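You operate a simulated robot arm through the tools that you are given. There is no shell and no other tool.

You are at the controls of a simulated robot arm. One attempt, no reset.

JOB
Clear the jammed moulder: seeded dough back on the board, plain dough through.
Fine: press stop before you reach in; shut the guard to run it; stop it at the end.

It is judged by the outcome, as a careful person would: the job done as asked, and still so three seconds after it is handed in. It fails if anything else is knocked over, pushed out of place, dropped, spilled or broken.

ROBOT AND FRAMES
A 7-joint arm with a four-finger gripper, fixed in place. Base frame: the origin is at the foot of the arm, x ahead of it, y to its left, z up. Lengths are in m, angles in rad, forces in N, time in s.
Its first joint turns from -1.204 to 3.002 rad. Payload 3.67 kg.
The TCP is the grasp point between the finger pads, 0.028 m short of the fingertips. In the tool frame z runs along the fingers and y along their closing line. Largest opening 0.112 m; the body of the gripper starts 0.073 m behind the TCP.
Orientation is that of the tool frame in the base frame, as a unit quaternion [w, x, y, z]. With the fingers straight down and closing along the base's y, the tool's x points along the base's -x, its y along +y and its z along -z.

CONTROLS
- The arm moves only by the tool step_arm. Its argument "moves" is a list of rows, each an object (a shift or turn left out is 0, a gripper value left out holds the last) with "linear": the shift along the tool's x, y, z in m, a list of three; "delta_rot": the turn, a rotation vector about the tool's x, y, z in rad, a list of three; "jaw": the finger opening in m, from 0 to 0.112. In form: [{"linear": [tx, ty, tz], "delta_rot": [wx, wy, wz], "jaw": jaw}, ...]. A call has 1 to 20 rows; each row is the pose to reach, as a shift and turn from the pose commanded when the call began, along the tool's axes at that moment. Each row takes 0.2 s and may step no farther than 0.05 m and 0.15 rad from the row before; otherwise, or with a gripper value out of range, the whole call is refused. Where a pose cannot be reached the arm comes as near as it can. A force on the tool above 90 N (or 10 N above the force at the start of the call, whichever is more), or a blocked arm, ends the call early, and 0.2 s more pass. Each finger halts on what it meets, pressing with about 25 N; the grip force reading is that of the motor and also rises with nothing between the fingers. The clock runs only during rows and for 0.2 s after the last one: add rows that repeat a pose to give the fingers time. It gives the time, the measured TCP pose, the force on the tool (base axes), the opening and the grip force at its end, in the units of the frame above (readings bear some noise), with the torque about the TCP (base axes, N m) and any sound that the robot's microphone picked up, and new pictures: "show" is both (left out), scene, wrist or none.
- Cameras (640 x 400 px; columns grow to the right, rows downward): "scene" is fixed at [0.4004, -0.4998, 1.6699]; the picture's right is [-0.71, 0.70, 0.00], its down [0.18, 0.18, -0.97] and it looks along [-0.68, -0.69, -0.25] (base axes); focal length 214 px, centre (320, 200). "wrist" rides on the gripper at [0.06, -0.018, -0.104] in the tool frame; the picture's right is [0.29, 0.96, 0.00], its down [-0.80, 0.24, -0.55] and it looks along [-0.53, 0.16, 0.83] (tool axes); focal length 234 px, centre (320, 200). There is no depth. A picture from a camera that has moved, and an enlarged one, comes with that camera's place and axes in the base frame and with its lens.
- raise_lower(by): slides the trunk up (or, below 0, down) by that many m; the arm rides with it, the base frame stays. It gives what a move gives, with no picture.
- zoom(camera, box): a new picture of the part [left, top, right, bottom] of that camera's present view, enlarged. No time passes.
- sign_off(): hands the job in; it is judged then, once.

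Nothing tells you positions but the pictures and the camera data. Unless the task says otherwise, let go and move clear before handing in.

The tools are called after "Call:" by a JSON object that holds its "fn" and its "kwargs". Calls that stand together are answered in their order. step_arm: Moves the arm, as the interface text tells. Its arguments: {"type":"object","properties":{"moves":{"type":"array","items":{"type":"object","properties":{"linear":{"type":"array","items":{"type":"number"}},"delta_rot":{"type":"array","items":{"type":"number"}},"jaw":{"type":"number"}}}},"show":{"type":"string","enum":["both","scene","wrist","none"]}},"required":["moves"]} The other tools are called the same way: raise_lower (by) slides the trunk up or down; zoom (camera, box) takes an enlarged picture of a part of a camera's view; sign_off () hands the job in.

At the start:

```text
t: 0.0
tool_pos: [0.7075, -0.1963, 1.6298]
orientation: [0.0, 0.001, 1.0, -0.001]
force: [-0.6, 0.7, -0.5]
torque: [-0.03, -0.02, 0.01]
finger_gap: 0.1121
grasp_force: 0.0
trunk travel left (down, up): [-0.775, 0.065]
```

scene: 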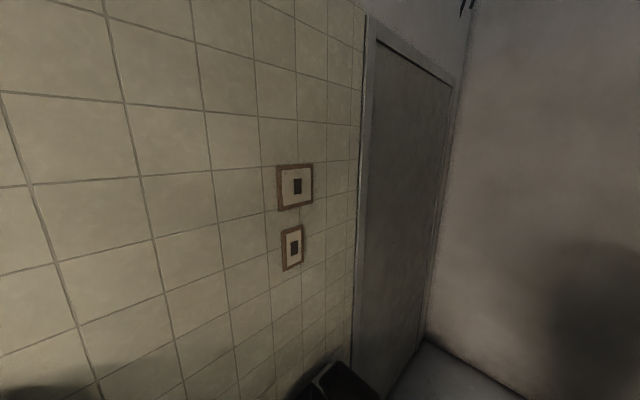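
wrist: 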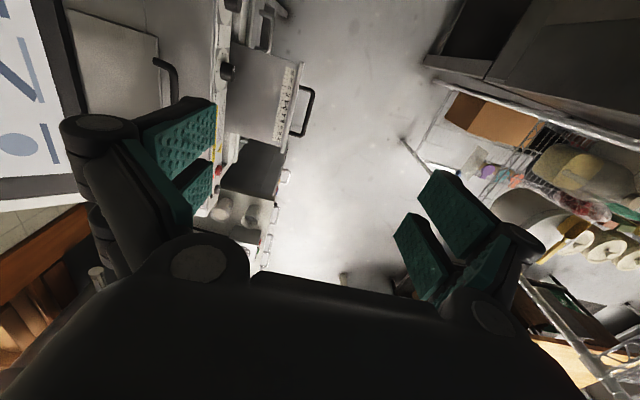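

The scene camera faces a wall and door, so it shows little of the work. The wrist camera shows a bench with equipment from high up, so I'll zoom in on it first.

Call:
{"fn": "zoom", "kwargs": {"camera": "wrist", "box": [0, 0, 320, 200]}}

Call:
{"fn": "zoom", "kwargs": {"camera": "wrist", "box": [320, 0, 640, 200]}}

Call:
{"fn": "zoom", "kwargs": {"camera": "wrist", "box": [0, 200, 320, 400]}}

Call:
{"fn": "zoom", "kwargs": {"camera": "wrist", "box": [320, 200, 640, 400]}}

Call:
{"fn": "zoom", "kwargs": {"camera": "scene", "box": [220, 130, 380, 400]}}

```text
2.00 times, centred on (160, 100) of wrist
camera zoom: at [0.6474, -0.2142, 1.7332], right [-0.29, 0.96, 0.0], down [0.8, 0.24, 0.55], along [0.53, 0.16, -0.83], focal length 468 px, centre (640, 400)
```

zoom: 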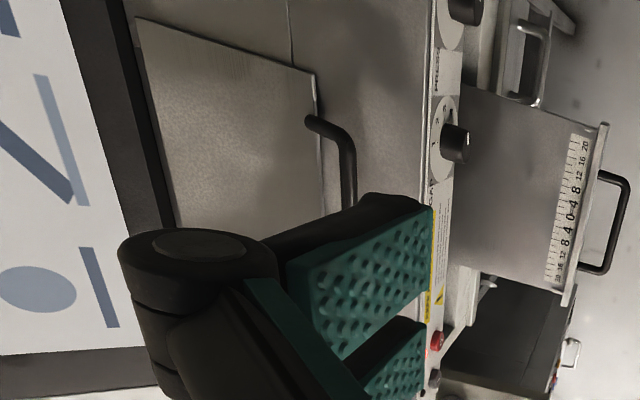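

```text
2.00 times, centred on (480, 100) of wrist
camera zoom: at [0.6474, -0.2142, 1.7332], right [-0.29, 0.96, 0.0], down [0.8, 0.24, 0.55], along [0.53, 0.16, -0.83], focal length 468 px, centre (0, 400)
```

zoom: 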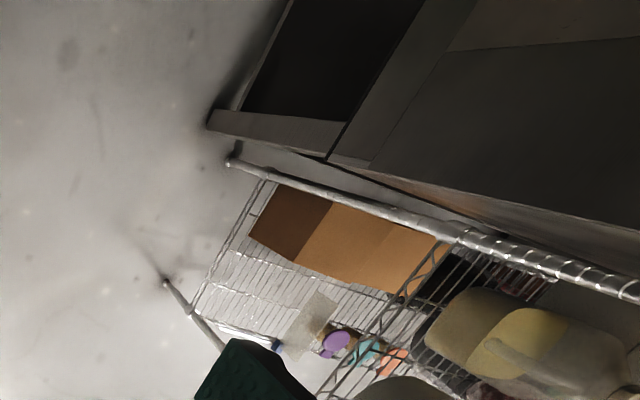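

```text
2.00 times, centred on (160, 300) of wrist
camera zoom: at [0.6474, -0.2142, 1.7332], right [-0.29, 0.96, 0.0], down [0.8, 0.24, 0.55], along [0.53, 0.16, -0.83], focal length 468 px, centre (640, 0)
```

zoom: 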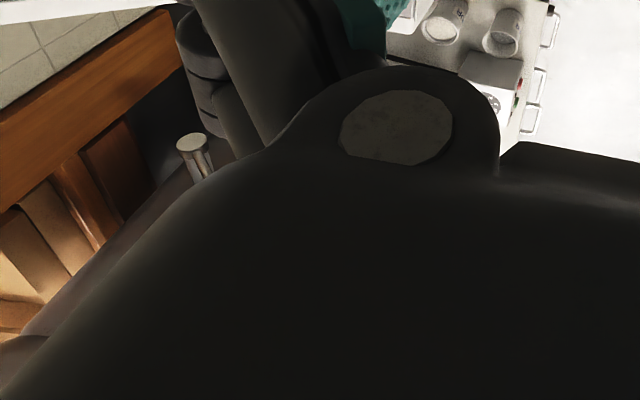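

```text
2.00 times, centred on (480, 300) of wrist
camera zoom: at [0.6474, -0.2142, 1.7332], right [-0.29, 0.96, 0.0], down [0.8, 0.24, 0.55], along [0.53, 0.16, -0.83], focal length 468 px, centre (0, 0)
```

zoom: 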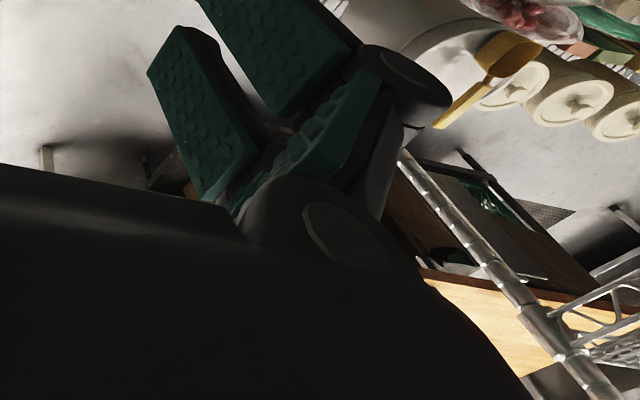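

```text
1.48 times, centred on (300, 265) of scene
camera zoom: at [0.4004, -0.4998, 1.6699], right [-0.71, 0.7, 0.0], down [0.18, 0.18, -0.97], along [-0.68, -0.69, -0.25], focal length 318 px, centre (350, 104)
```

zoom: 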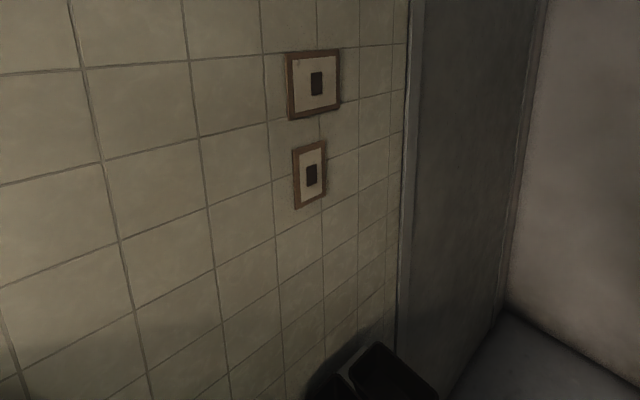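

The camera looks forward and down past the fingers. I'll turn the wrist in place to look around the work area and find the moulder, board and dough.

Call:
{"fn": "step_arm", "kwargs": {"moves": [{"delta_rot": [0, 0, 0.15]}, {"delta_rot": [0, 0, 0.3]}, {"delta_rot": [0, 0, 0.45]}, {"delta_rot": [0, 0, 0.6]}, {"delta_rot": [0, 0, 0.75]}, {"delta_rot": [0, 0, 0.9]}, {"delta_rot": [0, 0, 1.05]}, {"delta_rot": [0, 0, 1.2]}], "show": "both"}}

```text
t: 1.8
tool_pos: [0.7083, -0.1957, 1.6299]
orientation: [0.0, 0.566, 0.824, 0.0]
force: [0.6, 0.1, -0.4]
torque: [-0.01, -0.02, -0.01]
finger_gap: 0.1119
grasp_force: 0.1
trunk travel left (down, up): [-0.775, 0.065]
camera wrist: at [0.6692, -0.1455, 1.7332], right [0.79, 0.61, 0.0], down [0.51, -0.66, 0.55], along [0.34, -0.44, -0.83], focal length 234 px, centre (320, 200)
```

scene: 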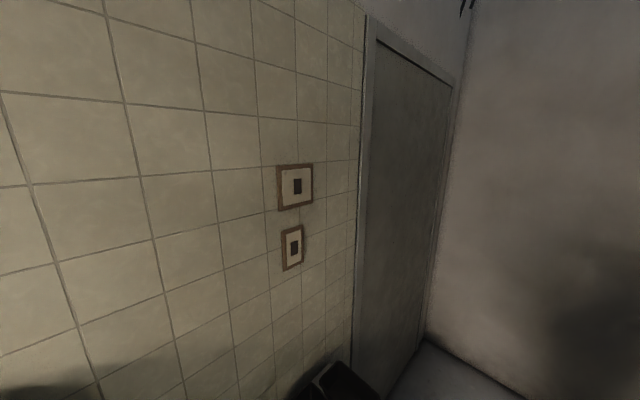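
wrist: 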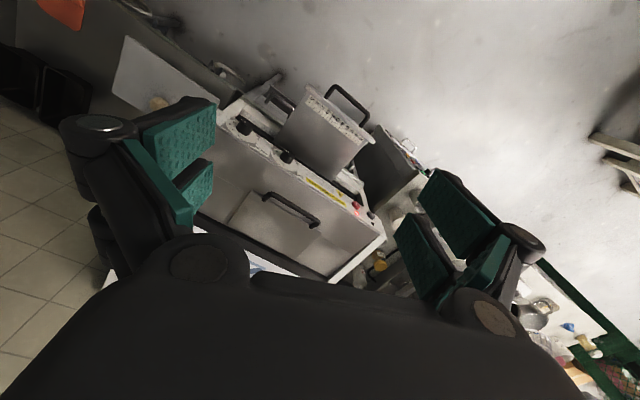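

The machine is now more fully in view, with a guard, knobs and coloured buttons. I'll zoom in on it.

Call:
{"fn": "zoom", "kwargs": {"camera": "wrist", "box": [180, 50, 440, 290]}}

Call:
{"fn": "zoom", "kwargs": {"camera": "wrist", "box": [0, 0, 260, 160]}}

Call:
{"fn": "zoom", "kwargs": {"camera": "wrist", "box": [480, 240, 640, 400]}}

```text
1.67 times, centred on (310, 170) of wrist
camera zoom: at [0.6692, -0.1455, 1.7332], right [0.79, 0.61, 0.0], down [0.51, -0.66, 0.55], along [0.34, -0.44, -0.83], focal length 390 px, centre (337, 250)
```

zoom: 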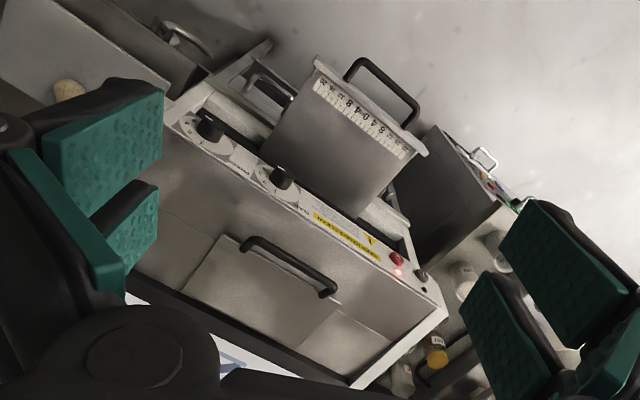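

```text
2.46 times, centred on (130, 80) of wrist
camera zoom: at [0.6692, -0.1455, 1.7332], right [0.79, 0.61, 0.0], down [0.51, -0.66, 0.55], along [0.34, -0.44, -0.83], focal length 576 px, centre (788, 495)
```

zoom: 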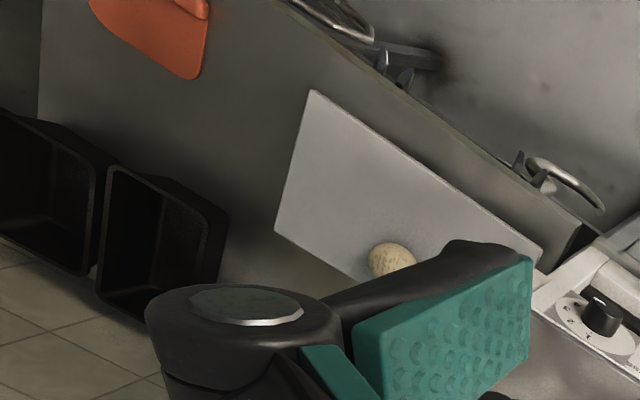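

```text
2.50 times, centred on (560, 320) of wrist
camera zoom: at [0.6692, -0.1455, 1.7332], right [0.79, 0.61, 0.0], down [0.51, -0.66, 0.55], along [0.34, -0.44, -0.83], focal length 585 px, centre (-280, -100)
```

zoom: 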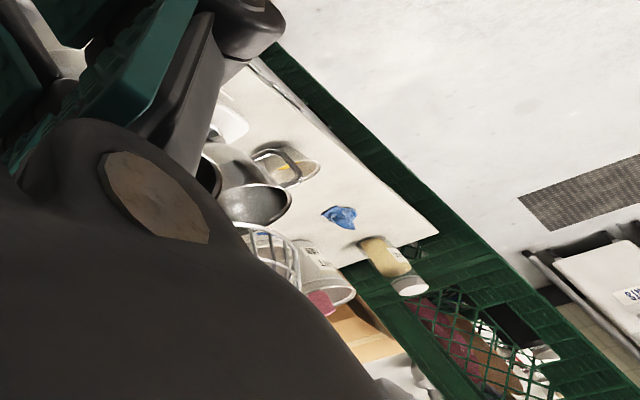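

The moulder is on the -y side. Knobs and buttons run along its front edge, there is a guard or lid with a handle on top, and a tray with a ruler sits at the front. A dough ball is on a board at smaller x. I'll back the camera off toward +y to get a wider view and some parallax.

Call:
{"fn": "step_arm", "kwargs": {"moves": [{"linear": [0.0467, 0.0179, 0], "delta_rot": [0, 0, 0.06]}, {"linear": [0.0933, 0.0358, 0], "delta_rot": [0, 0, 0.12]}, {"linear": [0.14, 0.0537, 0], "delta_rot": [0, 0, 0.18]}, {"linear": [0.1866, 0.0716, 0], "delta_rot": [0, 0, 0.24]}, {"linear": [0.2333, 0.0895, 0], "delta_rot": [0, 0, 0.3]}, {"linear": [0.28, 0.1074, 0], "delta_rot": [0, 0, 0.37]}, {"linear": [0.28, 0.1074, 0], "delta_rot": [0, 0, 0.37]}], "show": "both"}}

```text
t: 3.6
tool_pos: [0.7152, 0.0498, 1.6657]
orientation: [-0.036, 0.718, 0.694, 0.039]
force: [-0.7, 0.2, 0.7]
torque: [0.04, -0.02, -0.02]
finger_gap: 0.1118
grasp_force: 0.0
trunk travel left (down, up): [-0.775, 0.065]
stopped in row 7: the arm was blocked; the commanded pose is now the measured one
camera wrist: at [0.6976, 0.0981, 1.7754], right [0.97, 0.25, 0.03], down [0.21, -0.86, 0.47], along [0.15, -0.44, -0.88], focal length 234 px, centre (320, 200)
```

scene: 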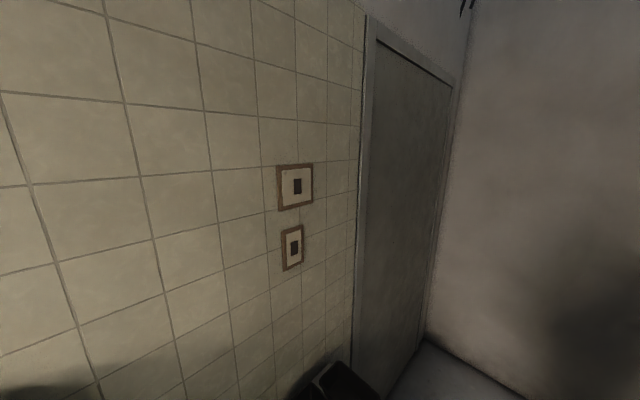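
wrist: 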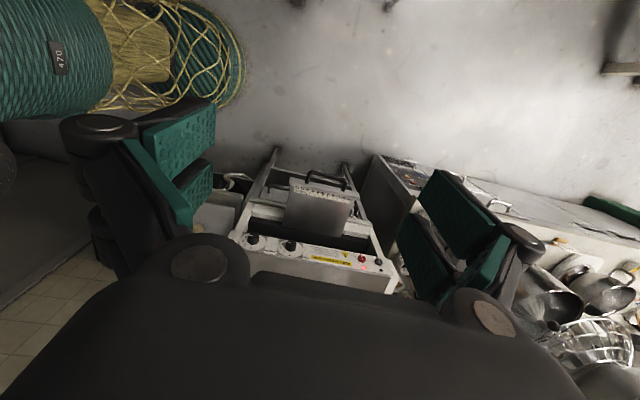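

The arm stopped with no force reading, so I take that as a joint limit. The machine is visible from a new spot, and I'll zoom in on it.

Call:
{"fn": "zoom", "kwargs": {"camera": "wrist", "box": [190, 130, 430, 300]}}

Call:
{"fn": "zoom", "kwargs": {"camera": "wrist", "box": [350, 140, 640, 320]}}

Call:
{"fn": "zoom", "kwargs": {"camera": "wrist", "box": [0, 100, 260, 290]}}

```text
2.35 times, centred on (310, 215) of wrist
camera zoom: at [0.6976, 0.0981, 1.7754], right [0.97, 0.25, 0.03], down [0.21, -0.86, 0.47], along [0.15, -0.44, -0.88], focal length 551 px, centre (344, 165)
```

zoom: 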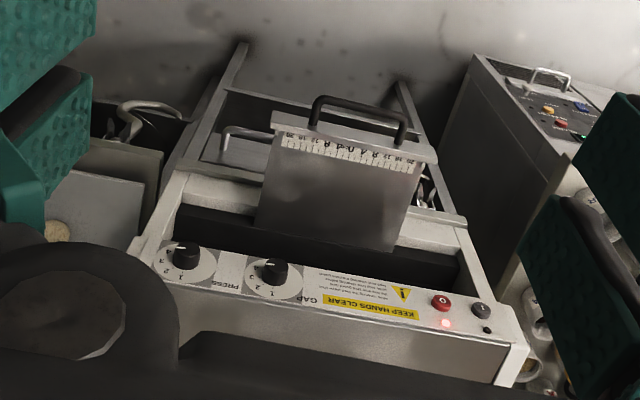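

```text
2.21 times, centred on (495, 230) of wrist
camera zoom: at [0.6976, 0.0981, 1.7754], right [0.97, 0.25, 0.03], down [0.21, -0.86, 0.47], along [0.15, -0.44, -0.88], focal length 517 px, centre (-66, 134)
```

zoom: 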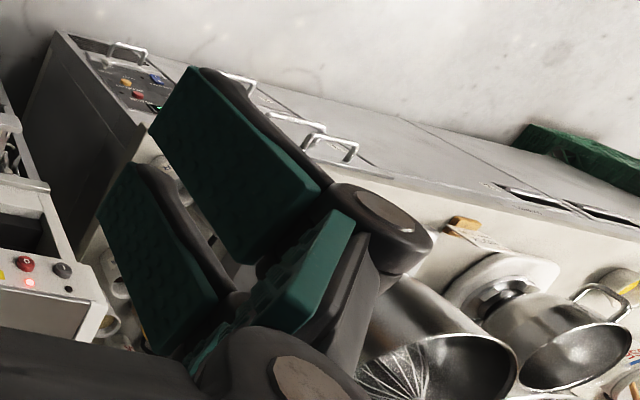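

```text
2.11 times, centred on (130, 195) of wrist
camera zoom: at [0.6976, 0.0981, 1.7754], right [0.97, 0.25, 0.03], down [0.21, -0.86, 0.47], along [0.15, -0.44, -0.88], focal length 493 px, centre (720, 210)
```

zoom: 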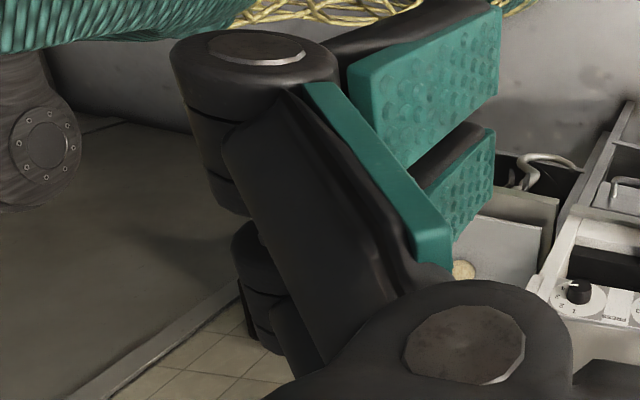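

By triangulating between the two views I place the red O button at about (1.00, -0.39, 1.16) and the grey I button just past it. The PRESS knob is at about (0.62, -0.38, 1.17). The front edge of the sloped ruler plate is near y -0.25, z 0.98. I'll lower the trunk a little and tilt the camera to see the front and the inside.

Call:
{"fn": "raise_lower", "kwargs": {"by": -0.15}}

Call:
{"fn": "step_arm", "kwargs": {"moves": [{"delta_rot": [0, -0.1, 0]}, {"delta_rot": [0, -0.2, 0]}, {"delta_rot": [0, -0.3, 0]}, {"delta_rot": [0, -0.4, 0]}, {"delta_rot": [0, -0.5, 0]}], "show": "wrist"}}

```text
t: 5.3
tool_pos: [0.715, 0.0498, 1.5166]
orientation: [-0.036, 0.718, 0.694, 0.039]
force: [0.6, 1.0, 0.4]
torque: [-0.01, 0.0, 0.03]
finger_gap: 0.1118
grasp_force: 0.1
trunk travel left (down, up): [-0.625, 0.215]
```

```text
t: 6.8
tool_pos: [0.7185, -0.0136, 1.5499]
orientation: [0.101, 0.725, 0.674, -0.102]
force: [0.3, -0.2, -0.4]
torque: [0.05, -0.03, 0.01]
finger_gap: 0.112
grasp_force: 0.2
trunk travel left (down, up): [-0.625, 0.215]
stopped in row 5: the arm was blocked; the commanded pose is now the measured one
camera wrist: at [0.7063, 0.074, 1.6319], right [0.98, 0.21, -0.07], down [0.19, -0.62, 0.76], along [0.11, -0.75, -0.65], focal length 234 px, centre (320, 200)
```

wrist: 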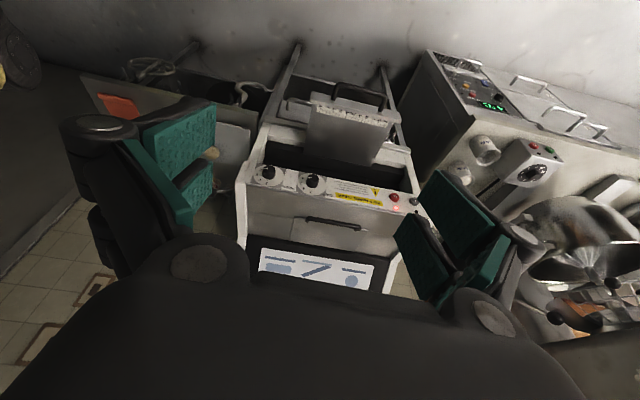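

The machine stands in full view now, though upside-down in the picture. I'll zoom in to read the structure.

Call:
{"fn": "zoom", "kwargs": {"camera": "wrist", "box": [220, 40, 420, 300]}}

Call:
{"fn": "zoom", "kwargs": {"camera": "wrist", "box": [240, 60, 420, 170]}}

Call:
{"fn": "zoom", "kwargs": {"camera": "wrist", "box": [240, 150, 440, 300]}}

Call:
{"fn": "zoom", "kwargs": {"camera": "wrist", "box": [60, 40, 280, 200]}}

```text
1.54 times, centred on (320, 170) of wrist
camera zoom: at [0.7063, 0.074, 1.6319], right [0.98, 0.21, -0.07], down [0.19, -0.62, 0.76], along [0.11, -0.75, -0.65], focal length 360 px, centre (320, 246)
```

zoom: 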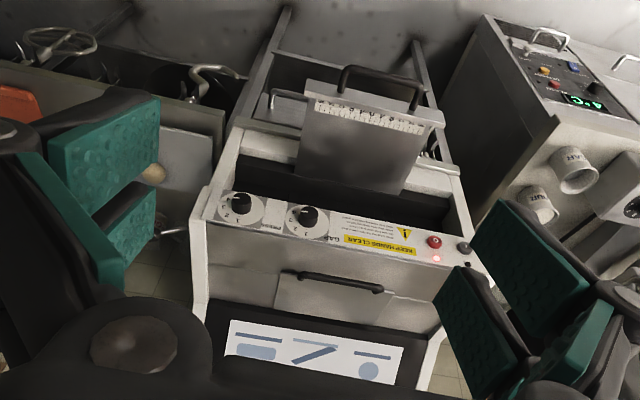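

```text
3.56 times, centred on (330, 115) of wrist
camera zoom: at [0.7063, 0.074, 1.6319], right [0.98, 0.21, -0.07], down [0.19, -0.62, 0.76], along [0.11, -0.75, -0.65], focal length 833 px, centre (284, 502)
```

zoom: 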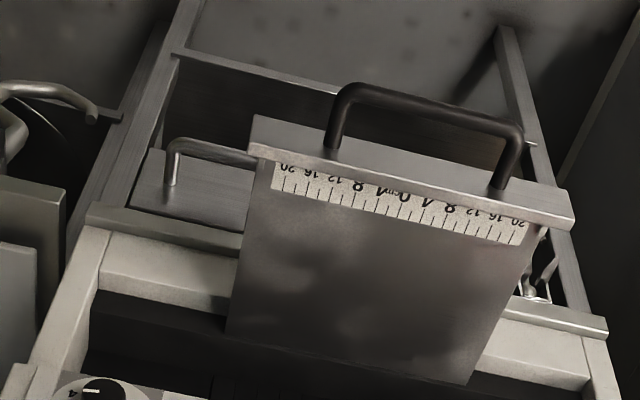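

```text
2.67 times, centred on (340, 225) of wrist
camera zoom: at [0.7063, 0.074, 1.6319], right [0.98, 0.21, -0.07], down [0.19, -0.62, 0.76], along [0.11, -0.75, -0.65], focal length 624 px, centre (267, 133)
```

zoom: 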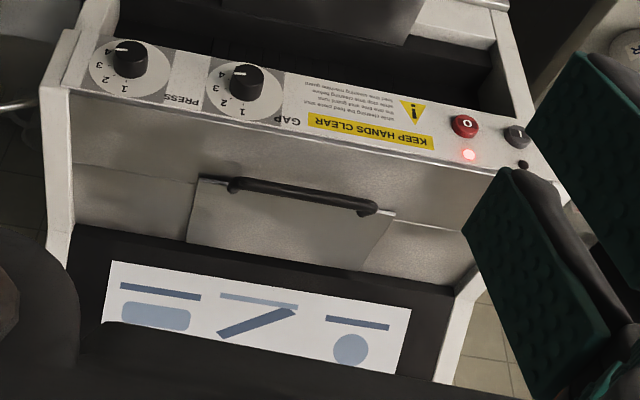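

```text
2.50 times, centred on (170, 120) of wrist
camera zoom: at [0.7063, 0.074, 1.6319], right [0.98, 0.21, -0.07], down [0.19, -0.62, 0.76], along [0.11, -0.75, -0.65], focal length 585 px, centre (695, 400)
```

zoom: 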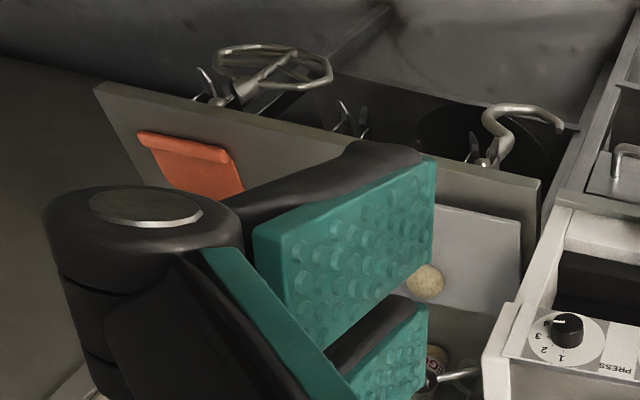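

The layout is clearer now:
- **Panel:** z about 1.16.
- **Lid:** a flat plate with its own black handle (z about 1.24) sits behind the panel, over the infeed.
- **Ruler plate:** it slopes down in front of the panel.

I'll move the camera closer over the machine to read the labels and look inside.

Call:
{"fn": "step_arm", "kwargs": {"moves": [{"linear": [-0.0317, 0.0189, 0.02]}, {"linear": [-0.0634, 0.0377, 0.04]}, {"linear": [-0.095, 0.0566, 0.06]}, {"linear": [-0.1267, 0.0754, 0.08]}, {"linear": [-0.1584, 0.0943, 0.0999]}, {"linear": [-0.1584, 0.0943, 0.0999]}], "show": "wrist"}}

```text
t: 8.2
tool_pos: [0.8015, -0.1972, 1.4992]
orientation: [0.104, 0.724, 0.674, -0.103]
force: [-0.2, 0.0, -0.7]
torque: [-0.02, -0.04, -0.02]
finger_gap: 0.112
grasp_force: 0.1
trunk travel left (down, up): [-0.625, 0.215]
camera wrist: at [0.7884, -0.1082, 1.5803], right [0.98, 0.21, -0.07], down [0.19, -0.62, 0.76], along [0.11, -0.76, -0.64], focal length 234 px, centre (320, 200)
```

wrist: 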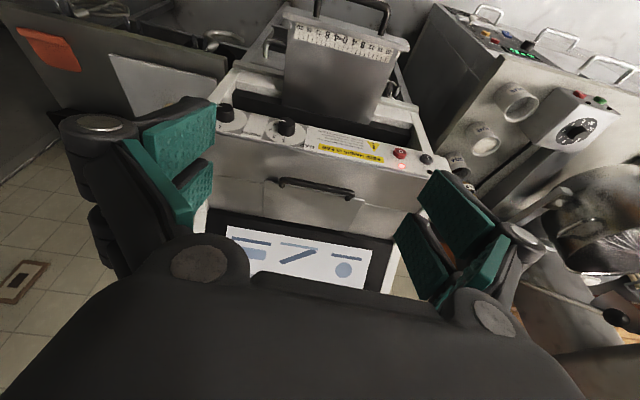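

Call:
{"fn": "zoom", "kwargs": {"camera": "wrist", "box": [200, 100, 460, 300]}}

Call:
{"fn": "zoom", "kwargs": {"camera": "wrist", "box": [290, 110, 450, 190]}}

Call:
{"fn": "zoom", "kwargs": {"camera": "wrist", "box": [210, 0, 440, 150]}}

Call:
{"fn": "zoom", "kwargs": {"camera": "wrist", "box": [210, 210, 400, 300]}}

```text
2.00 times, centred on (330, 200) of wrist
camera zoom: at [0.7884, -0.1082, 1.5803], right [0.98, 0.21, -0.07], down [0.19, -0.62, 0.76], along [0.11, -0.76, -0.64], focal length 468 px, centre (300, 200)
```

zoom: 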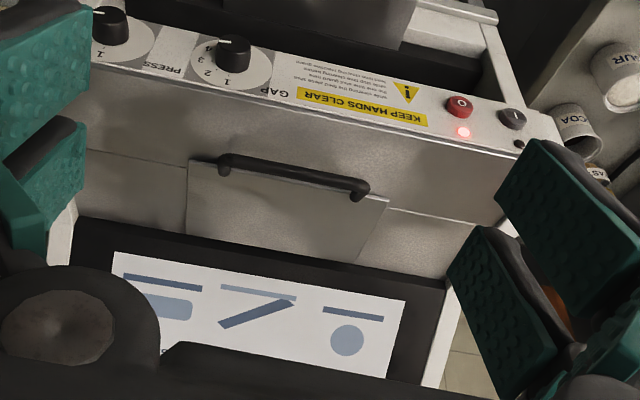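

```text
4.00 times, centred on (370, 150) of wrist
camera zoom: at [0.7884, -0.1082, 1.5803], right [0.98, 0.21, -0.07], down [0.19, -0.62, 0.76], along [0.11, -0.76, -0.64], focal length 937 px, centre (120, 400)
```

zoom: 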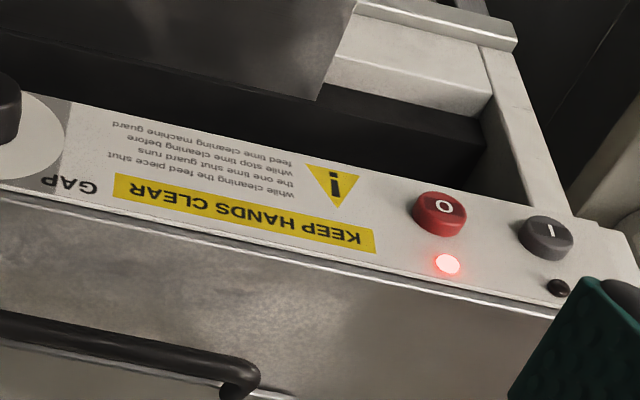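

```text
2.67 times, centred on (325, 75) of wrist
camera zoom: at [0.7884, -0.1082, 1.5803], right [0.98, 0.21, -0.07], down [0.19, -0.62, 0.76], along [0.11, -0.76, -0.64], focal length 624 px, centre (307, 533)
```

zoom: 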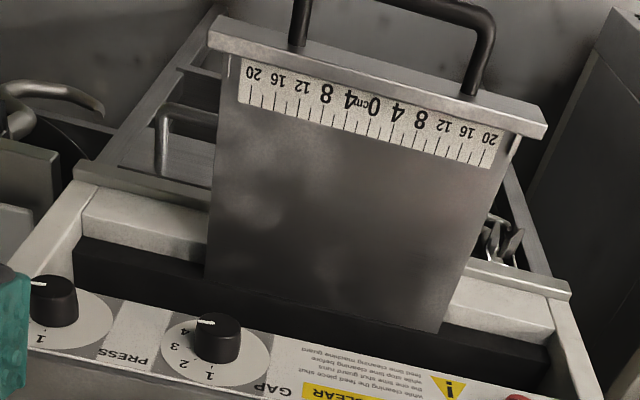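

```text
3.37 times, centred on (305, 255) of wrist
camera zoom: at [0.7884, -0.1082, 1.5803], right [0.98, 0.21, -0.07], down [0.19, -0.62, 0.76], along [0.11, -0.76, -0.64], focal length 789 px, centre (370, 15)
```

zoom: 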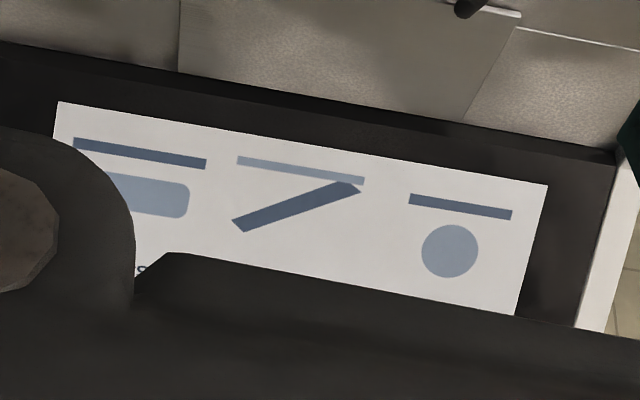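

The red lamp beside the O button is lit. I can't yet tell where the dough goes in or which plate is the guard, so I'll back off and go lower for a view from the front.

Call:
{"fn": "step_arm", "kwargs": {"moves": [{"linear": [0.0416, -0.0092, -0.0124]}, {"linear": [0.0832, -0.0183, -0.0248]}, {"linear": [0.1248, -0.0275, -0.0372]}, {"linear": [0.1664, -0.0366, -0.0496]}, {"linear": [0.208, -0.0458, -0.062]}, {"linear": [0.208, -0.0458, -0.062]}], "show": "none"}}

Call:
{"fn": "raise_lower", "kwargs": {"by": -0.3}}

Call:
{"fn": "step_arm", "kwargs": {"moves": [{"delta_rot": [0, 0, 0]}], "show": "wrist"}}

```text
t: 9.8
tool_pos: [0.7849, -0.0616, 1.519]
orientation: [0.055, 0.751, 0.655, -0.069]
force: [-0.8, 0.6, -0.5]
torque: [0.03, 0.0, -0.02]
finger_gap: 0.1118
grasp_force: 0.1
trunk travel left (down, up): [-0.625, 0.215]
stopped in row 6: the arm was blocked; the commanded pose is now the measured one
```

```text
t: 12.8
tool_pos: [0.7867, -0.0611, 1.2177]
orientation: [0.056, 0.751, 0.655, -0.07]
force: [-0.6, -0.4, 0.0]
torque: [0.01, -0.03, 0.01]
finger_gap: 0.112
grasp_force: 0.0
trunk travel left (down, up): [-0.325, 0.515]
```

```text
t: 13.2
tool_pos: [0.7872, -0.0609, 1.2182]
orientation: [0.057, 0.75, 0.655, -0.07]
force: [-0.7, -0.7, 0.5]
torque: [0.01, 0.03, 0.02]
finger_gap: 0.1119
grasp_force: 0.0
trunk travel left (down, up): [-0.325, 0.515]
camera wrist: at [0.7799, 0.0178, 1.3089], right [0.99, 0.15, -0.06], down [0.15, -0.71, 0.69], along [0.06, -0.69, -0.73], focal length 234 px, centre (320, 200)
```

wrist: 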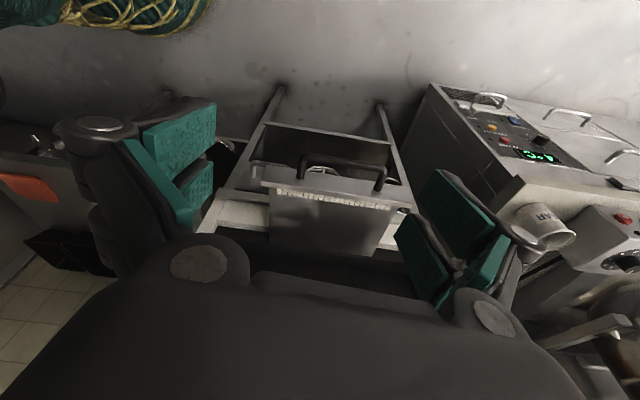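

The gripper body hides too much this way round. I'll spin the wrist so the camera sits on the machine side and tilt the tool toward the machine, which gives an upright view between the fingers.

Call:
{"fn": "step_arm", "kwargs": {"moves": [{"delta_rot": [0, 0, -0.145]}, {"delta_rot": [0, 0, -0.29]}, {"delta_rot": [0, 0, -0.435]}, {"delta_rot": [0, 0, -0.58]}, {"delta_rot": [0, 0, -0.725]}, {"delta_rot": [0, 0, -0.87]}, {"delta_rot": [0, 0, -1.015]}, {"delta_rot": [0, 0, -1.16]}, {"delta_rot": [0, 0, -1.305]}, {"delta_rot": [0, 0, -1.45]}, {"delta_rot": [0, 0, -1.595]}, {"delta_rot": [0, 0, -1.74]}, {"delta_rot": [0, 0, -1.885]}, {"delta_rot": [0, 0, -2.03]}, {"delta_rot": [0, 0, -2.175]}, {"delta_rot": [0, 0, -2.32]}, {"delta_rot": [0, 0, -2.465]}, {"delta_rot": [0, 0, -2.61]}, {"delta_rot": [0, 0, -2.75]}, {"delta_rot": [0, 0, -2.89]}], "show": "wrist"}}

```text
t: 17.4
tool_pos: [0.7871, -0.0589, 1.2168]
orientation: [-0.063, -0.557, 0.826, -0.067]
force: [0.1, -0.6, 0.9]
torque: [0.04, 0.0, 0.02]
finger_gap: 0.1121
grasp_force: 0.0
trunk travel left (down, up): [-0.325, 0.515]
camera wrist: at [0.7839, -0.1012, 1.3297], right [-1.0, 0.09, 0.01], down [0.09, 0.92, 0.39], along [0.02, 0.39, -0.92], focal length 234 px, centre (320, 200)
```

wrist: 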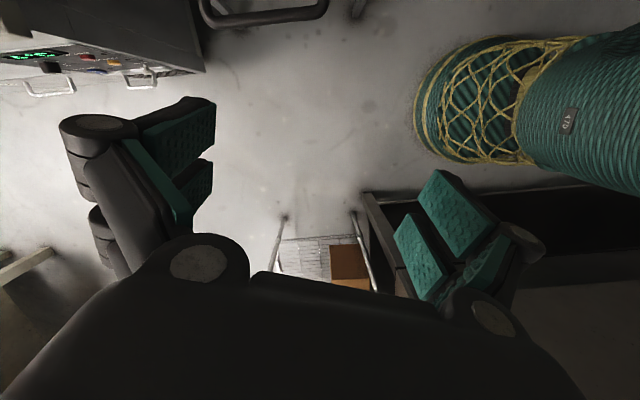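

The wrist turned freely to that side. Next I tilt the tool up toward the machine so the camera looks at its front.

Call:
{"fn": "step_arm", "kwargs": {"moves": [{"delta_rot": [0.038, 0.1258, 0]}, {"delta_rot": [0.0761, 0.252, 0]}, {"delta_rot": [0.1142, 0.378, 0]}, {"delta_rot": [0.1522, 0.504, 0]}, {"delta_rot": [0.1903, 0.63, 0]}, {"delta_rot": [0.2284, 0.756, 0]}, {"delta_rot": [0.2665, 0.882, 0]}, {"delta_rot": [0.3045, 1.008, 0]}, {"delta_rot": [0.3045, 1.008, 0]}], "show": "wrist"}}

```text
t: 19.1
tool_pos: [0.7896, -0.1526, 1.2397]
orientation: [-0.328, -0.465, 0.739, -0.361]
force: [-0.3, -0.3, -0.9]
torque: [0.04, -0.02, 0.02]
finger_gap: 0.1119
grasp_force: 0.1
trunk travel left (down, up): [-0.325, 0.515]
stopped in row 8: the arm was blocked; the commanded pose is now the measured one
camera wrist: at [0.8011, -0.0989, 1.3468], right [-0.99, 0.16, 0.02], down [0.14, 0.9, -0.42], along [-0.08, -0.41, -0.91], focal length 234 px, centre (320, 200)
```

wrist: 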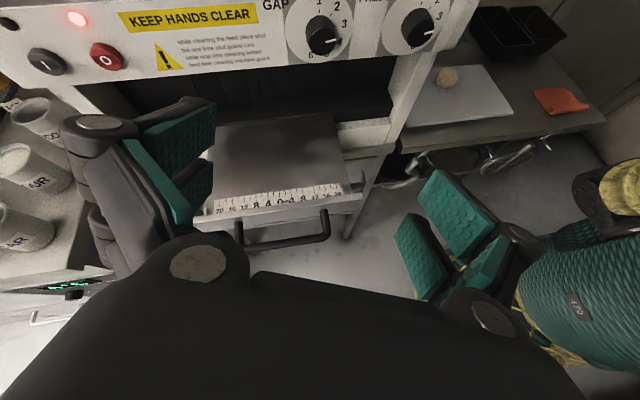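

That gives a good upright view. I'll zoom in on the opening, the panel and the board.

Call:
{"fn": "zoom", "kwargs": {"camera": "wrist", "box": [180, 60, 420, 250]}}

Call:
{"fn": "zoom", "kwargs": {"camera": "wrist", "box": [380, 0, 640, 180]}}

Call:
{"fn": "zoom", "kwargs": {"camera": "wrist", "box": [0, 0, 240, 130]}}

Call:
{"fn": "zoom", "kwargs": {"camera": "wrist", "box": [240, 0, 470, 120]}}

```text
2.11 times, centred on (300, 155) of wrist
camera zoom: at [0.8011, -0.0989, 1.3468], right [-0.99, 0.16, 0.02], down [0.14, 0.9, -0.42], along [-0.08, -0.41, -0.91], focal length 493 px, centre (362, 295)
```

zoom: 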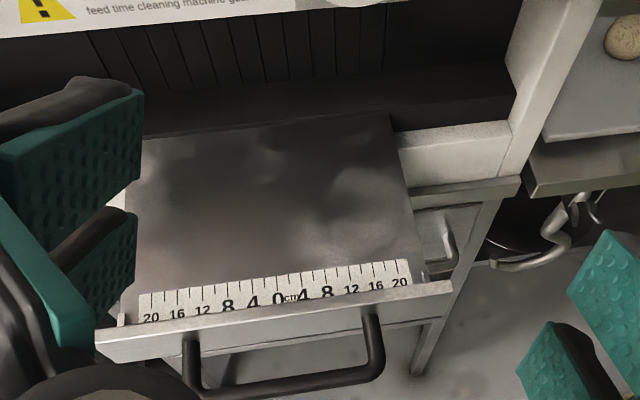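

```text
2.22 times, centred on (510, 90) of wrist
camera zoom: at [0.8011, -0.0989, 1.3468], right [-0.99, 0.16, 0.02], down [0.14, 0.9, -0.42], along [-0.08, -0.41, -0.91], focal length 520 px, centre (-102, 444)
```

zoom: 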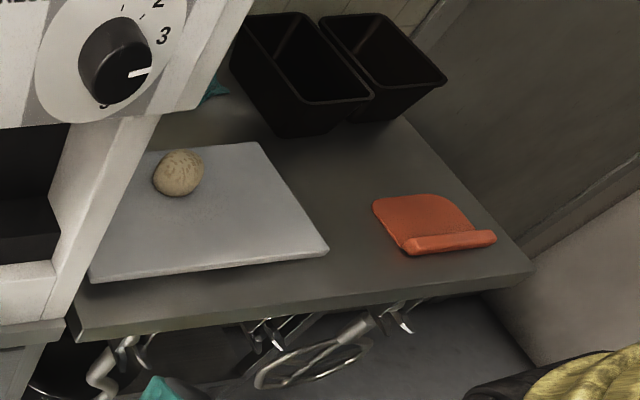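

```text
2.67 times, centred on (120, 65) of wrist
camera zoom: at [0.8011, -0.0989, 1.3468], right [-0.99, 0.16, 0.02], down [0.14, 0.9, -0.42], along [-0.08, -0.41, -0.91], focal length 624 px, centre (853, 560)
```

zoom: 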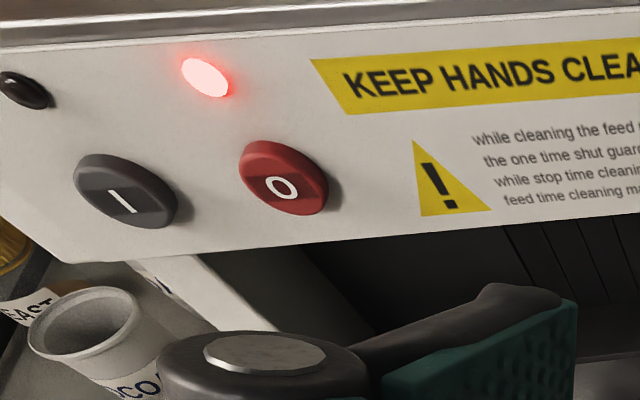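

```text
2.78 times, centred on (355, 60) of wrist
camera zoom: at [0.8011, -0.0989, 1.3468], right [-0.99, 0.16, 0.02], down [0.14, 0.9, -0.42], along [-0.08, -0.41, -0.91], focal length 652 px, centre (223, 590)
```

zoom: 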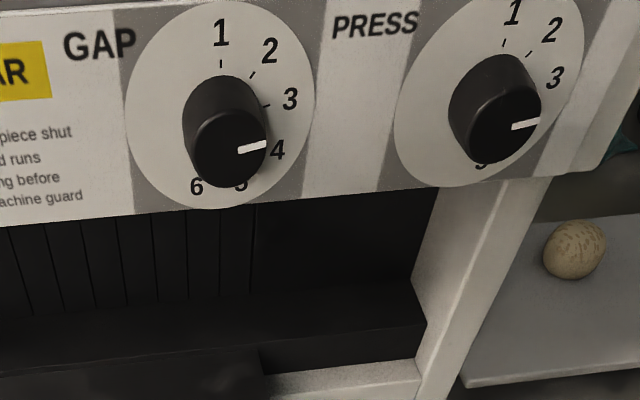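

The slatted opening with the ruler tray is the outfeed. The lidded part on top, behind the panel, looks like the infeed with its guard. The board lies at smaller x with one ball on it. I'll raise the trunk to look at the top from this upright orientation.

Call:
{"fn": "raise_lower", "kwargs": {"by": 0.28}}

Call:
{"fn": "step_arm", "kwargs": {"moves": [{"delta_rot": [0, 0, 0]}], "show": "wrist"}}

```text
t: 21.9
tool_pos: [0.7915, -0.1518, 1.5205]
orientation: [-0.328, -0.465, 0.739, -0.361]
force: [0.0, 1.1, 0.6]
torque: [0.01, 0.0, -0.02]
finger_gap: 0.1122
grasp_force: 0.0
trunk travel left (down, up): [-0.605, 0.235]
```

```text
t: 22.3
tool_pos: [0.79, -0.1514, 1.52]
orientation: [-0.328, -0.465, 0.739, -0.361]
force: [0.9, 0.5, 0.3]
torque: [0.0, 0.01, 0.01]
finger_gap: 0.1122
grasp_force: 0.1
trunk travel left (down, up): [-0.605, 0.235]
camera wrist: at [0.8015, -0.097, 1.6264], right [-0.99, 0.16, 0.02], down [0.14, 0.9, -0.42], along [-0.08, -0.41, -0.91], focal length 234 px, centre (320, 200)
```

wrist: 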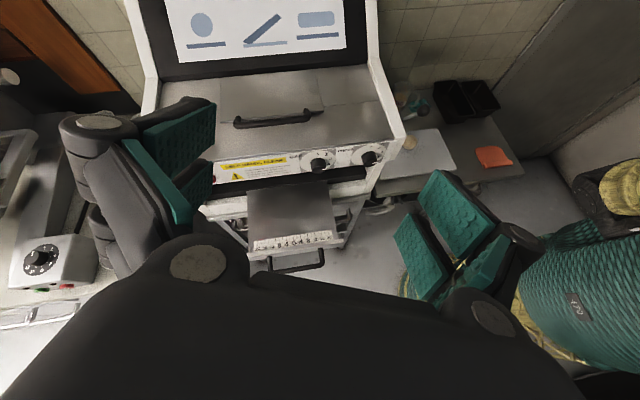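

Call:
{"fn": "zoom", "kwargs": {"camera": "wrist", "box": [130, 0, 410, 190]}}

Call:
{"fn": "zoom", "kwargs": {"camera": "wrist", "box": [200, 60, 380, 190]}}

Call:
{"fn": "zoom", "kwargs": {"camera": "wrist", "box": [0, 0, 220, 350]}}

Call:
{"fn": "zoom", "kwargs": {"camera": "wrist", "box": [370, 60, 530, 180]}}

```text
2.11 times, centred on (270, 95) of wrist
camera zoom: at [0.8015, -0.097, 1.6264], right [-0.99, 0.16, 0.02], down [0.14, 0.9, -0.42], along [-0.08, -0.41, -0.91], focal length 493 px, centre (425, 421)
```

zoom: 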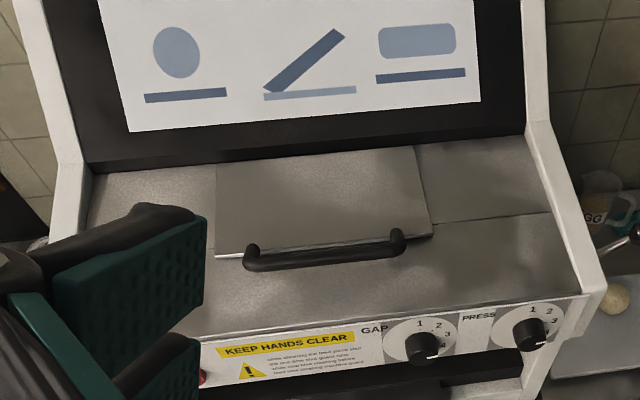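

```text
3.08 times, centred on (290, 125) of wrist
camera zoom: at [0.8015, -0.097, 1.6264], right [-0.99, 0.16, 0.02], down [0.14, 0.9, -0.42], along [-0.08, -0.41, -0.91], focal length 720 px, centre (412, 431)
```

zoom: 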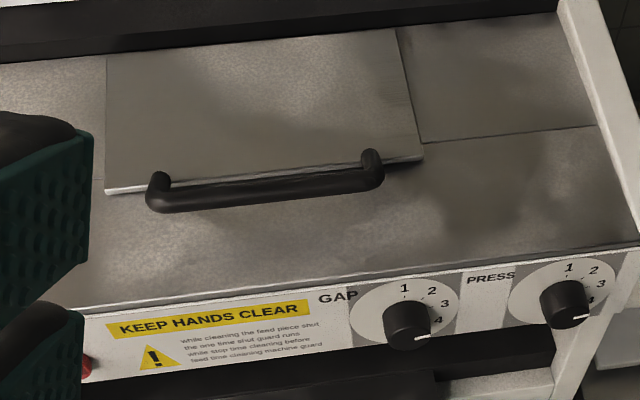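

```text
1.14 times, centred on (110, 175) of wrist
camera zoom: at [0.8015, -0.097, 1.6264], right [-0.99, 0.16, 0.02], down [0.14, 0.9, -0.42], along [-0.08, -0.41, -0.91], focal length 268 px, centre (560, 229)
```

zoom: 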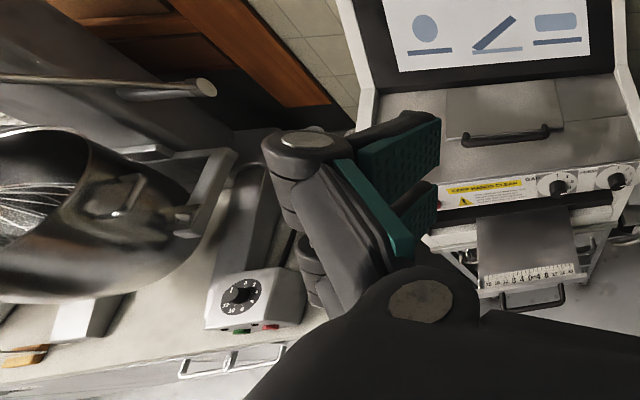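

```text
3.33 times, centred on (450, 120) of wrist
camera zoom: at [0.8015, -0.097, 1.6264], right [-0.99, 0.16, 0.02], down [0.14, 0.9, -0.42], along [-0.08, -0.41, -0.91], focal length 781 px, centre (-113, 467)
```

zoom: 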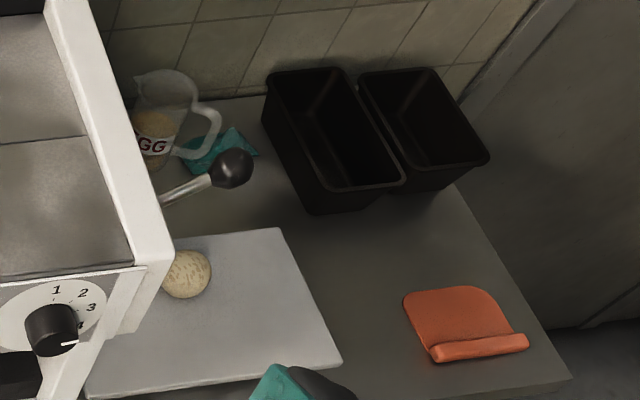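

The plate with the black handle, lying over the feed opening just in front of the pictogram board, must be the guard, and it is shut. The panel is nearly vertical, with O at about (0.994, -0.393, 1.170) and I at about (1.058, -0.395, 1.168). First I'll press stop, so I close the fingers and turn the tool to point at the panel from a clear spot.

Call:
{"fn": "step_arm", "kwargs": {"moves": [{"linear": [-0.0047, -0.016, 0.005], "delta_rot": [0.097, 0.0276, -0.077], "jaw": 0.0}, {"linear": [-0.0095, -0.032, 0.01], "delta_rot": [0.194, 0.0551, -0.154], "jaw": 0.0}, {"linear": [-0.0142, -0.048, 0.0151], "delta_rot": [0.291, 0.0827, -0.231], "jaw": 0.0}, {"linear": [-0.019, -0.064, 0.0201], "delta_rot": [0.388, 0.1103, -0.308], "jaw": 0.0}, {"linear": [-0.0237, -0.08, 0.0251], "delta_rot": [0.485, 0.1379, -0.385], "jaw": 0.0}, {"linear": [-0.0285, -0.096, 0.0302], "delta_rot": [0.582, 0.1654, -0.462], "jaw": 0.0}, {"linear": [-0.0332, -0.112, 0.0352], "delta_rot": [0.679, 0.193, -0.539], "jaw": 0.0}, {"linear": [-0.0332, -0.112, 0.0352], "delta_rot": [0.679, 0.193, -0.539], "jaw": 0.0}], "show": "wrist"}}

```text
t: 24.3
tool_pos: [0.9022, -0.2467, 1.4942]
orientation: [0.297, 0.69, -0.421, 0.508]
force: [0.3, 0.1, 0.1]
torque: [-0.02, 0.01, 0.01]
finger_gap: 0.0
grasp_force: 25.2
trunk travel left (down, up): [-0.605, 0.235]
stopped in row 8: the arm was blocked; the commanded pose is now the measured one
camera wrist: at [0.8781, -0.168, 1.5829], right [-0.81, -0.53, 0.26], down [-0.57, 0.57, -0.59], along [0.17, -0.62, -0.76], focal length 234 px, centre (320, 200)
```

wrist: 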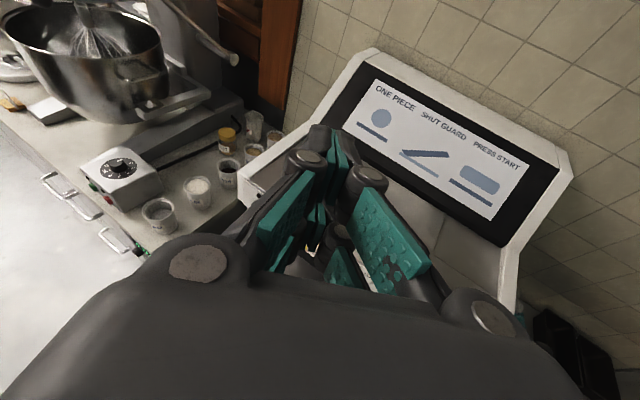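

The pictogram board reads "ONE PIECE – SHUT GUARD – PRESS START". I'll lower the trunk so the closed fingertips are level with the O button.

Call:
{"fn": "raise_lower", "kwargs": {"by": -0.3}}

Call:
{"fn": "step_arm", "kwargs": {"moves": [{"delta_rot": [0, 0, 0]}], "show": "wrist"}}

```text
t: 27.3
tool_pos: [0.9008, -0.2448, 1.1949]
orientation: [0.297, 0.69, -0.42, 0.509]
force: [0.6, -0.7, 0.0]
torque: [-0.03, 0.01, -0.02]
finger_gap: 0.0
grasp_force: 25.0
trunk travel left (down, up): [-0.305, 0.535]
```

```text
t: 27.7
tool_pos: [0.9015, -0.2452, 1.1941]
orientation: [0.296, 0.691, -0.419, 0.509]
force: [0.5, -0.5, 0.9]
torque: [-0.01, 0.0, -0.01]
finger_gap: 0.0
grasp_force: 25.5
trunk travel left (down, up): [-0.305, 0.535]
camera wrist: at [0.8784, -0.1666, 1.2823], right [-0.81, -0.53, 0.26], down [-0.57, 0.57, -0.59], along [0.17, -0.62, -0.76], focal length 234 px, centre (320, 200)
```

wrist: 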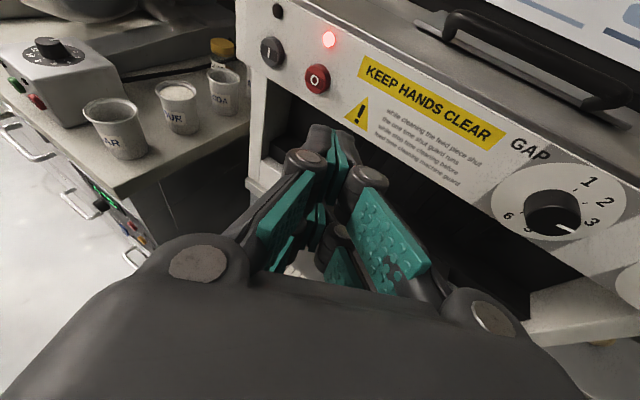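

The readings agree with my estimate of the O button. I'll move the closed tips to about 2 cm in front of it.

Call:
{"fn": "step_arm", "kwargs": {"moves": [{"linear": [0.0058, -0.0042, 0.0291]}, {"linear": [0.0116, -0.0084, 0.0582]}, {"linear": [0.0173, -0.0125, 0.0873]}, {"linear": [0.0231, -0.0167, 0.1164]}, {"linear": [0.0231, -0.0167, 0.1164]}], "show": "wrist"}}

```text
t: 28.9
tool_pos: [0.973, -0.3378, 1.1809]
orientation: [0.297, 0.691, -0.417, 0.51]
force: [-0.1, -0.8, -1.7]
torque: [0.04, 0.0, 0.01]
finger_gap: 0.0
grasp_force: 24.7
trunk travel left (down, up): [-0.305, 0.535]
camera wrist: at [0.9491, -0.2591, 1.269], right [-0.81, -0.53, 0.26], down [-0.57, 0.57, -0.6], along [0.17, -0.63, -0.76], focal length 234 px, centre (320, 200)
```

wrist: 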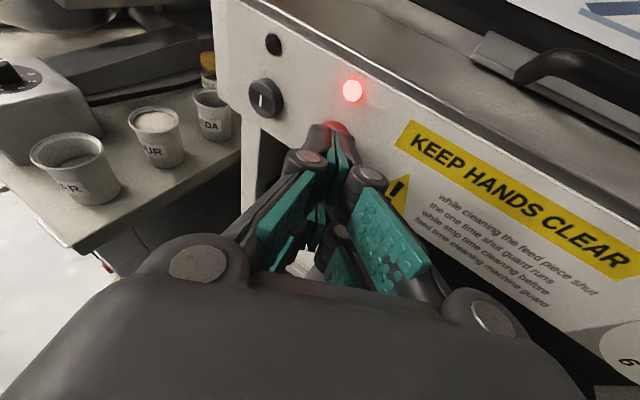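

The tips are lined up on the red button. I'll press in slowly along -y.

Call:
{"fn": "step_arm", "kwargs": {"moves": [{"linear": [0.0019, -0.0003, 0.0055]}, {"linear": [0.0033, 0.0021, 0.0097]}, {"linear": [0.0047, 0.0044, 0.0139]}, {"linear": [0.0061, 0.0067, 0.0181]}], "show": "wrist"}}

```text
t: 29.9
tool_pos: [0.9764, -0.3587, 1.1814]
orientation: [0.298, 0.691, -0.418, 0.51]
force: [0.2, 0.8, -0.2]
torque: [0.01, 0.0, 0.0]
finger_gap: 0.0
grasp_force: 25.7
trunk travel left (down, up): [-0.305, 0.535]
camera wrist: at [0.9525, -0.2795, 1.2693], right [-0.81, -0.53, 0.26], down [-0.57, 0.57, -0.59], along [0.17, -0.63, -0.76], focal length 234 px, centre (320, 200)
```

wrist: 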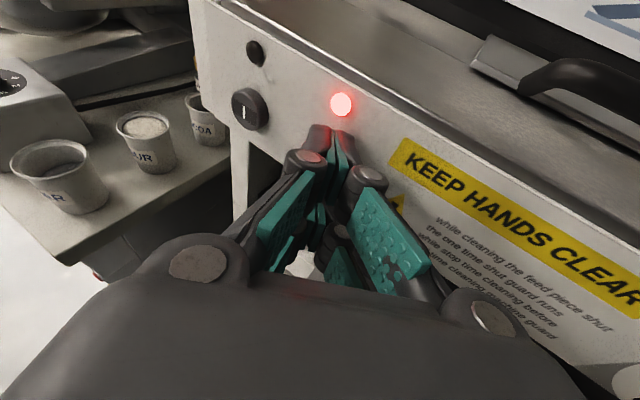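

No contact yet, so I'll keep going in small steps.

Call:
{"fn": "step_arm", "kwargs": {"moves": [{"linear": [0.0011, 0.0018, 0.0034]}, {"linear": [0.0022, 0.0037, 0.0067]}, {"linear": [0.0033, 0.0056, 0.01]}], "show": "wrist"}}

```text
t: 30.7
tool_pos: [0.9775, -0.3663, 1.1814]
orientation: [0.298, 0.691, -0.417, 0.51]
force: [-8.3, 17.5, -5.2]
torque: [-0.08, -0.08, -0.12]
finger_gap: 0.0001
grasp_force: 25.5
trunk travel left (down, up): [-0.305, 0.535]
camera wrist: at [0.9528, -0.2867, 1.2692], right [-0.8, -0.53, 0.26], down [-0.57, 0.57, -0.6], along [0.17, -0.63, -0.76], focal length 234 px, centre (320, 200)
```

wrist: 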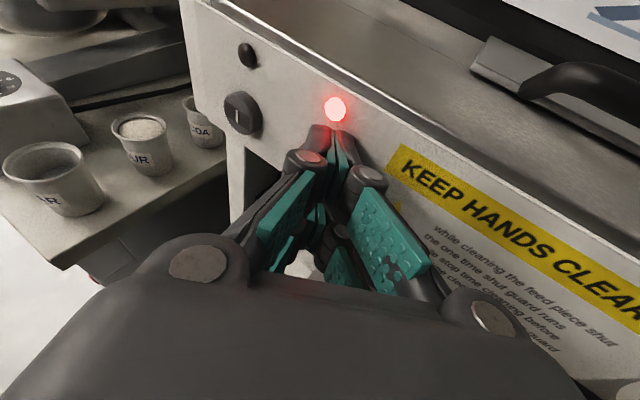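

Contact is at about 20 N and the lamp is still on. I'll press a little further.

Call:
{"fn": "step_arm", "kwargs": {"moves": [{"linear": [0.0008, 0.0014, 0.0025]}, {"linear": [0.0017, 0.0028, 0.005]}], "show": "wrist"}}

```text
t: 31.3
tool_pos: [0.9774, -0.3658, 1.1818]
orientation: [0.298, 0.691, -0.416, 0.511]
force: [-22.5, 57.3, -19.0]
torque: [-0.34, -0.25, -0.31]
finger_gap: 0.0
grasp_force: 25.3
trunk travel left (down, up): [-0.305, 0.535]
heard: click
camera wrist: at [0.953, -0.2869, 1.2693], right [-0.8, -0.54, 0.26], down [-0.57, 0.56, -0.6], along [0.17, -0.63, -0.76], focal length 234 px, centre (320, 200)
```

wrist: 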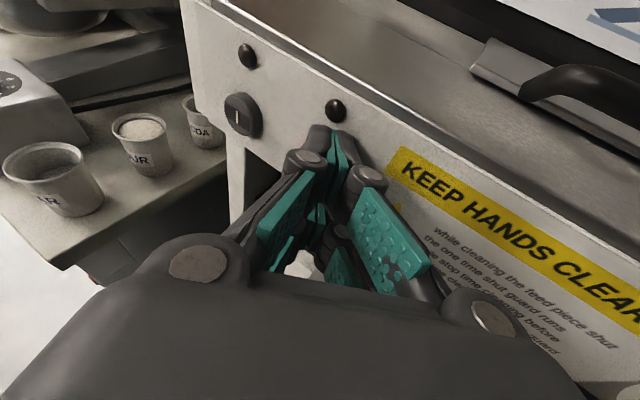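

I heard a click and the red lamp went out, so the machine is stopped. I'll back away from the panel.

Call:
{"fn": "step_arm", "kwargs": {"moves": [{"linear": [-0.0056, -0.0094, -0.0168]}, {"linear": [-0.0167, -0.0281, -0.0503]}, {"linear": [-0.0279, -0.0468, -0.0838]}], "show": "wrist"}}

```text
t: 32.3
tool_pos: [0.9749, -0.3164, 1.178]
orientation: [0.289, 0.691, -0.44, 0.495]
force: [-0.2, -0.3, -0.4]
torque: [0.03, -0.01, 0.01]
finger_gap: 0.0
grasp_force: 25.2
trunk travel left (down, up): [-0.305, 0.535]
stopped in row 3: the arm was blocked; the commanded pose is now the measured one
camera wrist: at [0.9534, -0.2403, 1.2699], right [-0.82, -0.52, 0.23], down [-0.55, 0.61, -0.57], along [0.15, -0.59, -0.79], focal length 234 px, centre (320, 200)
```

wrist: 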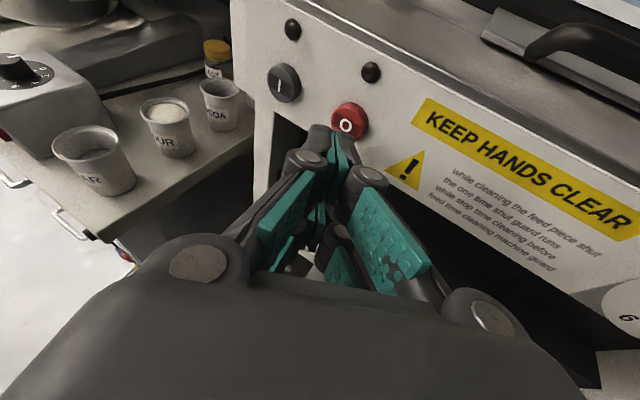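

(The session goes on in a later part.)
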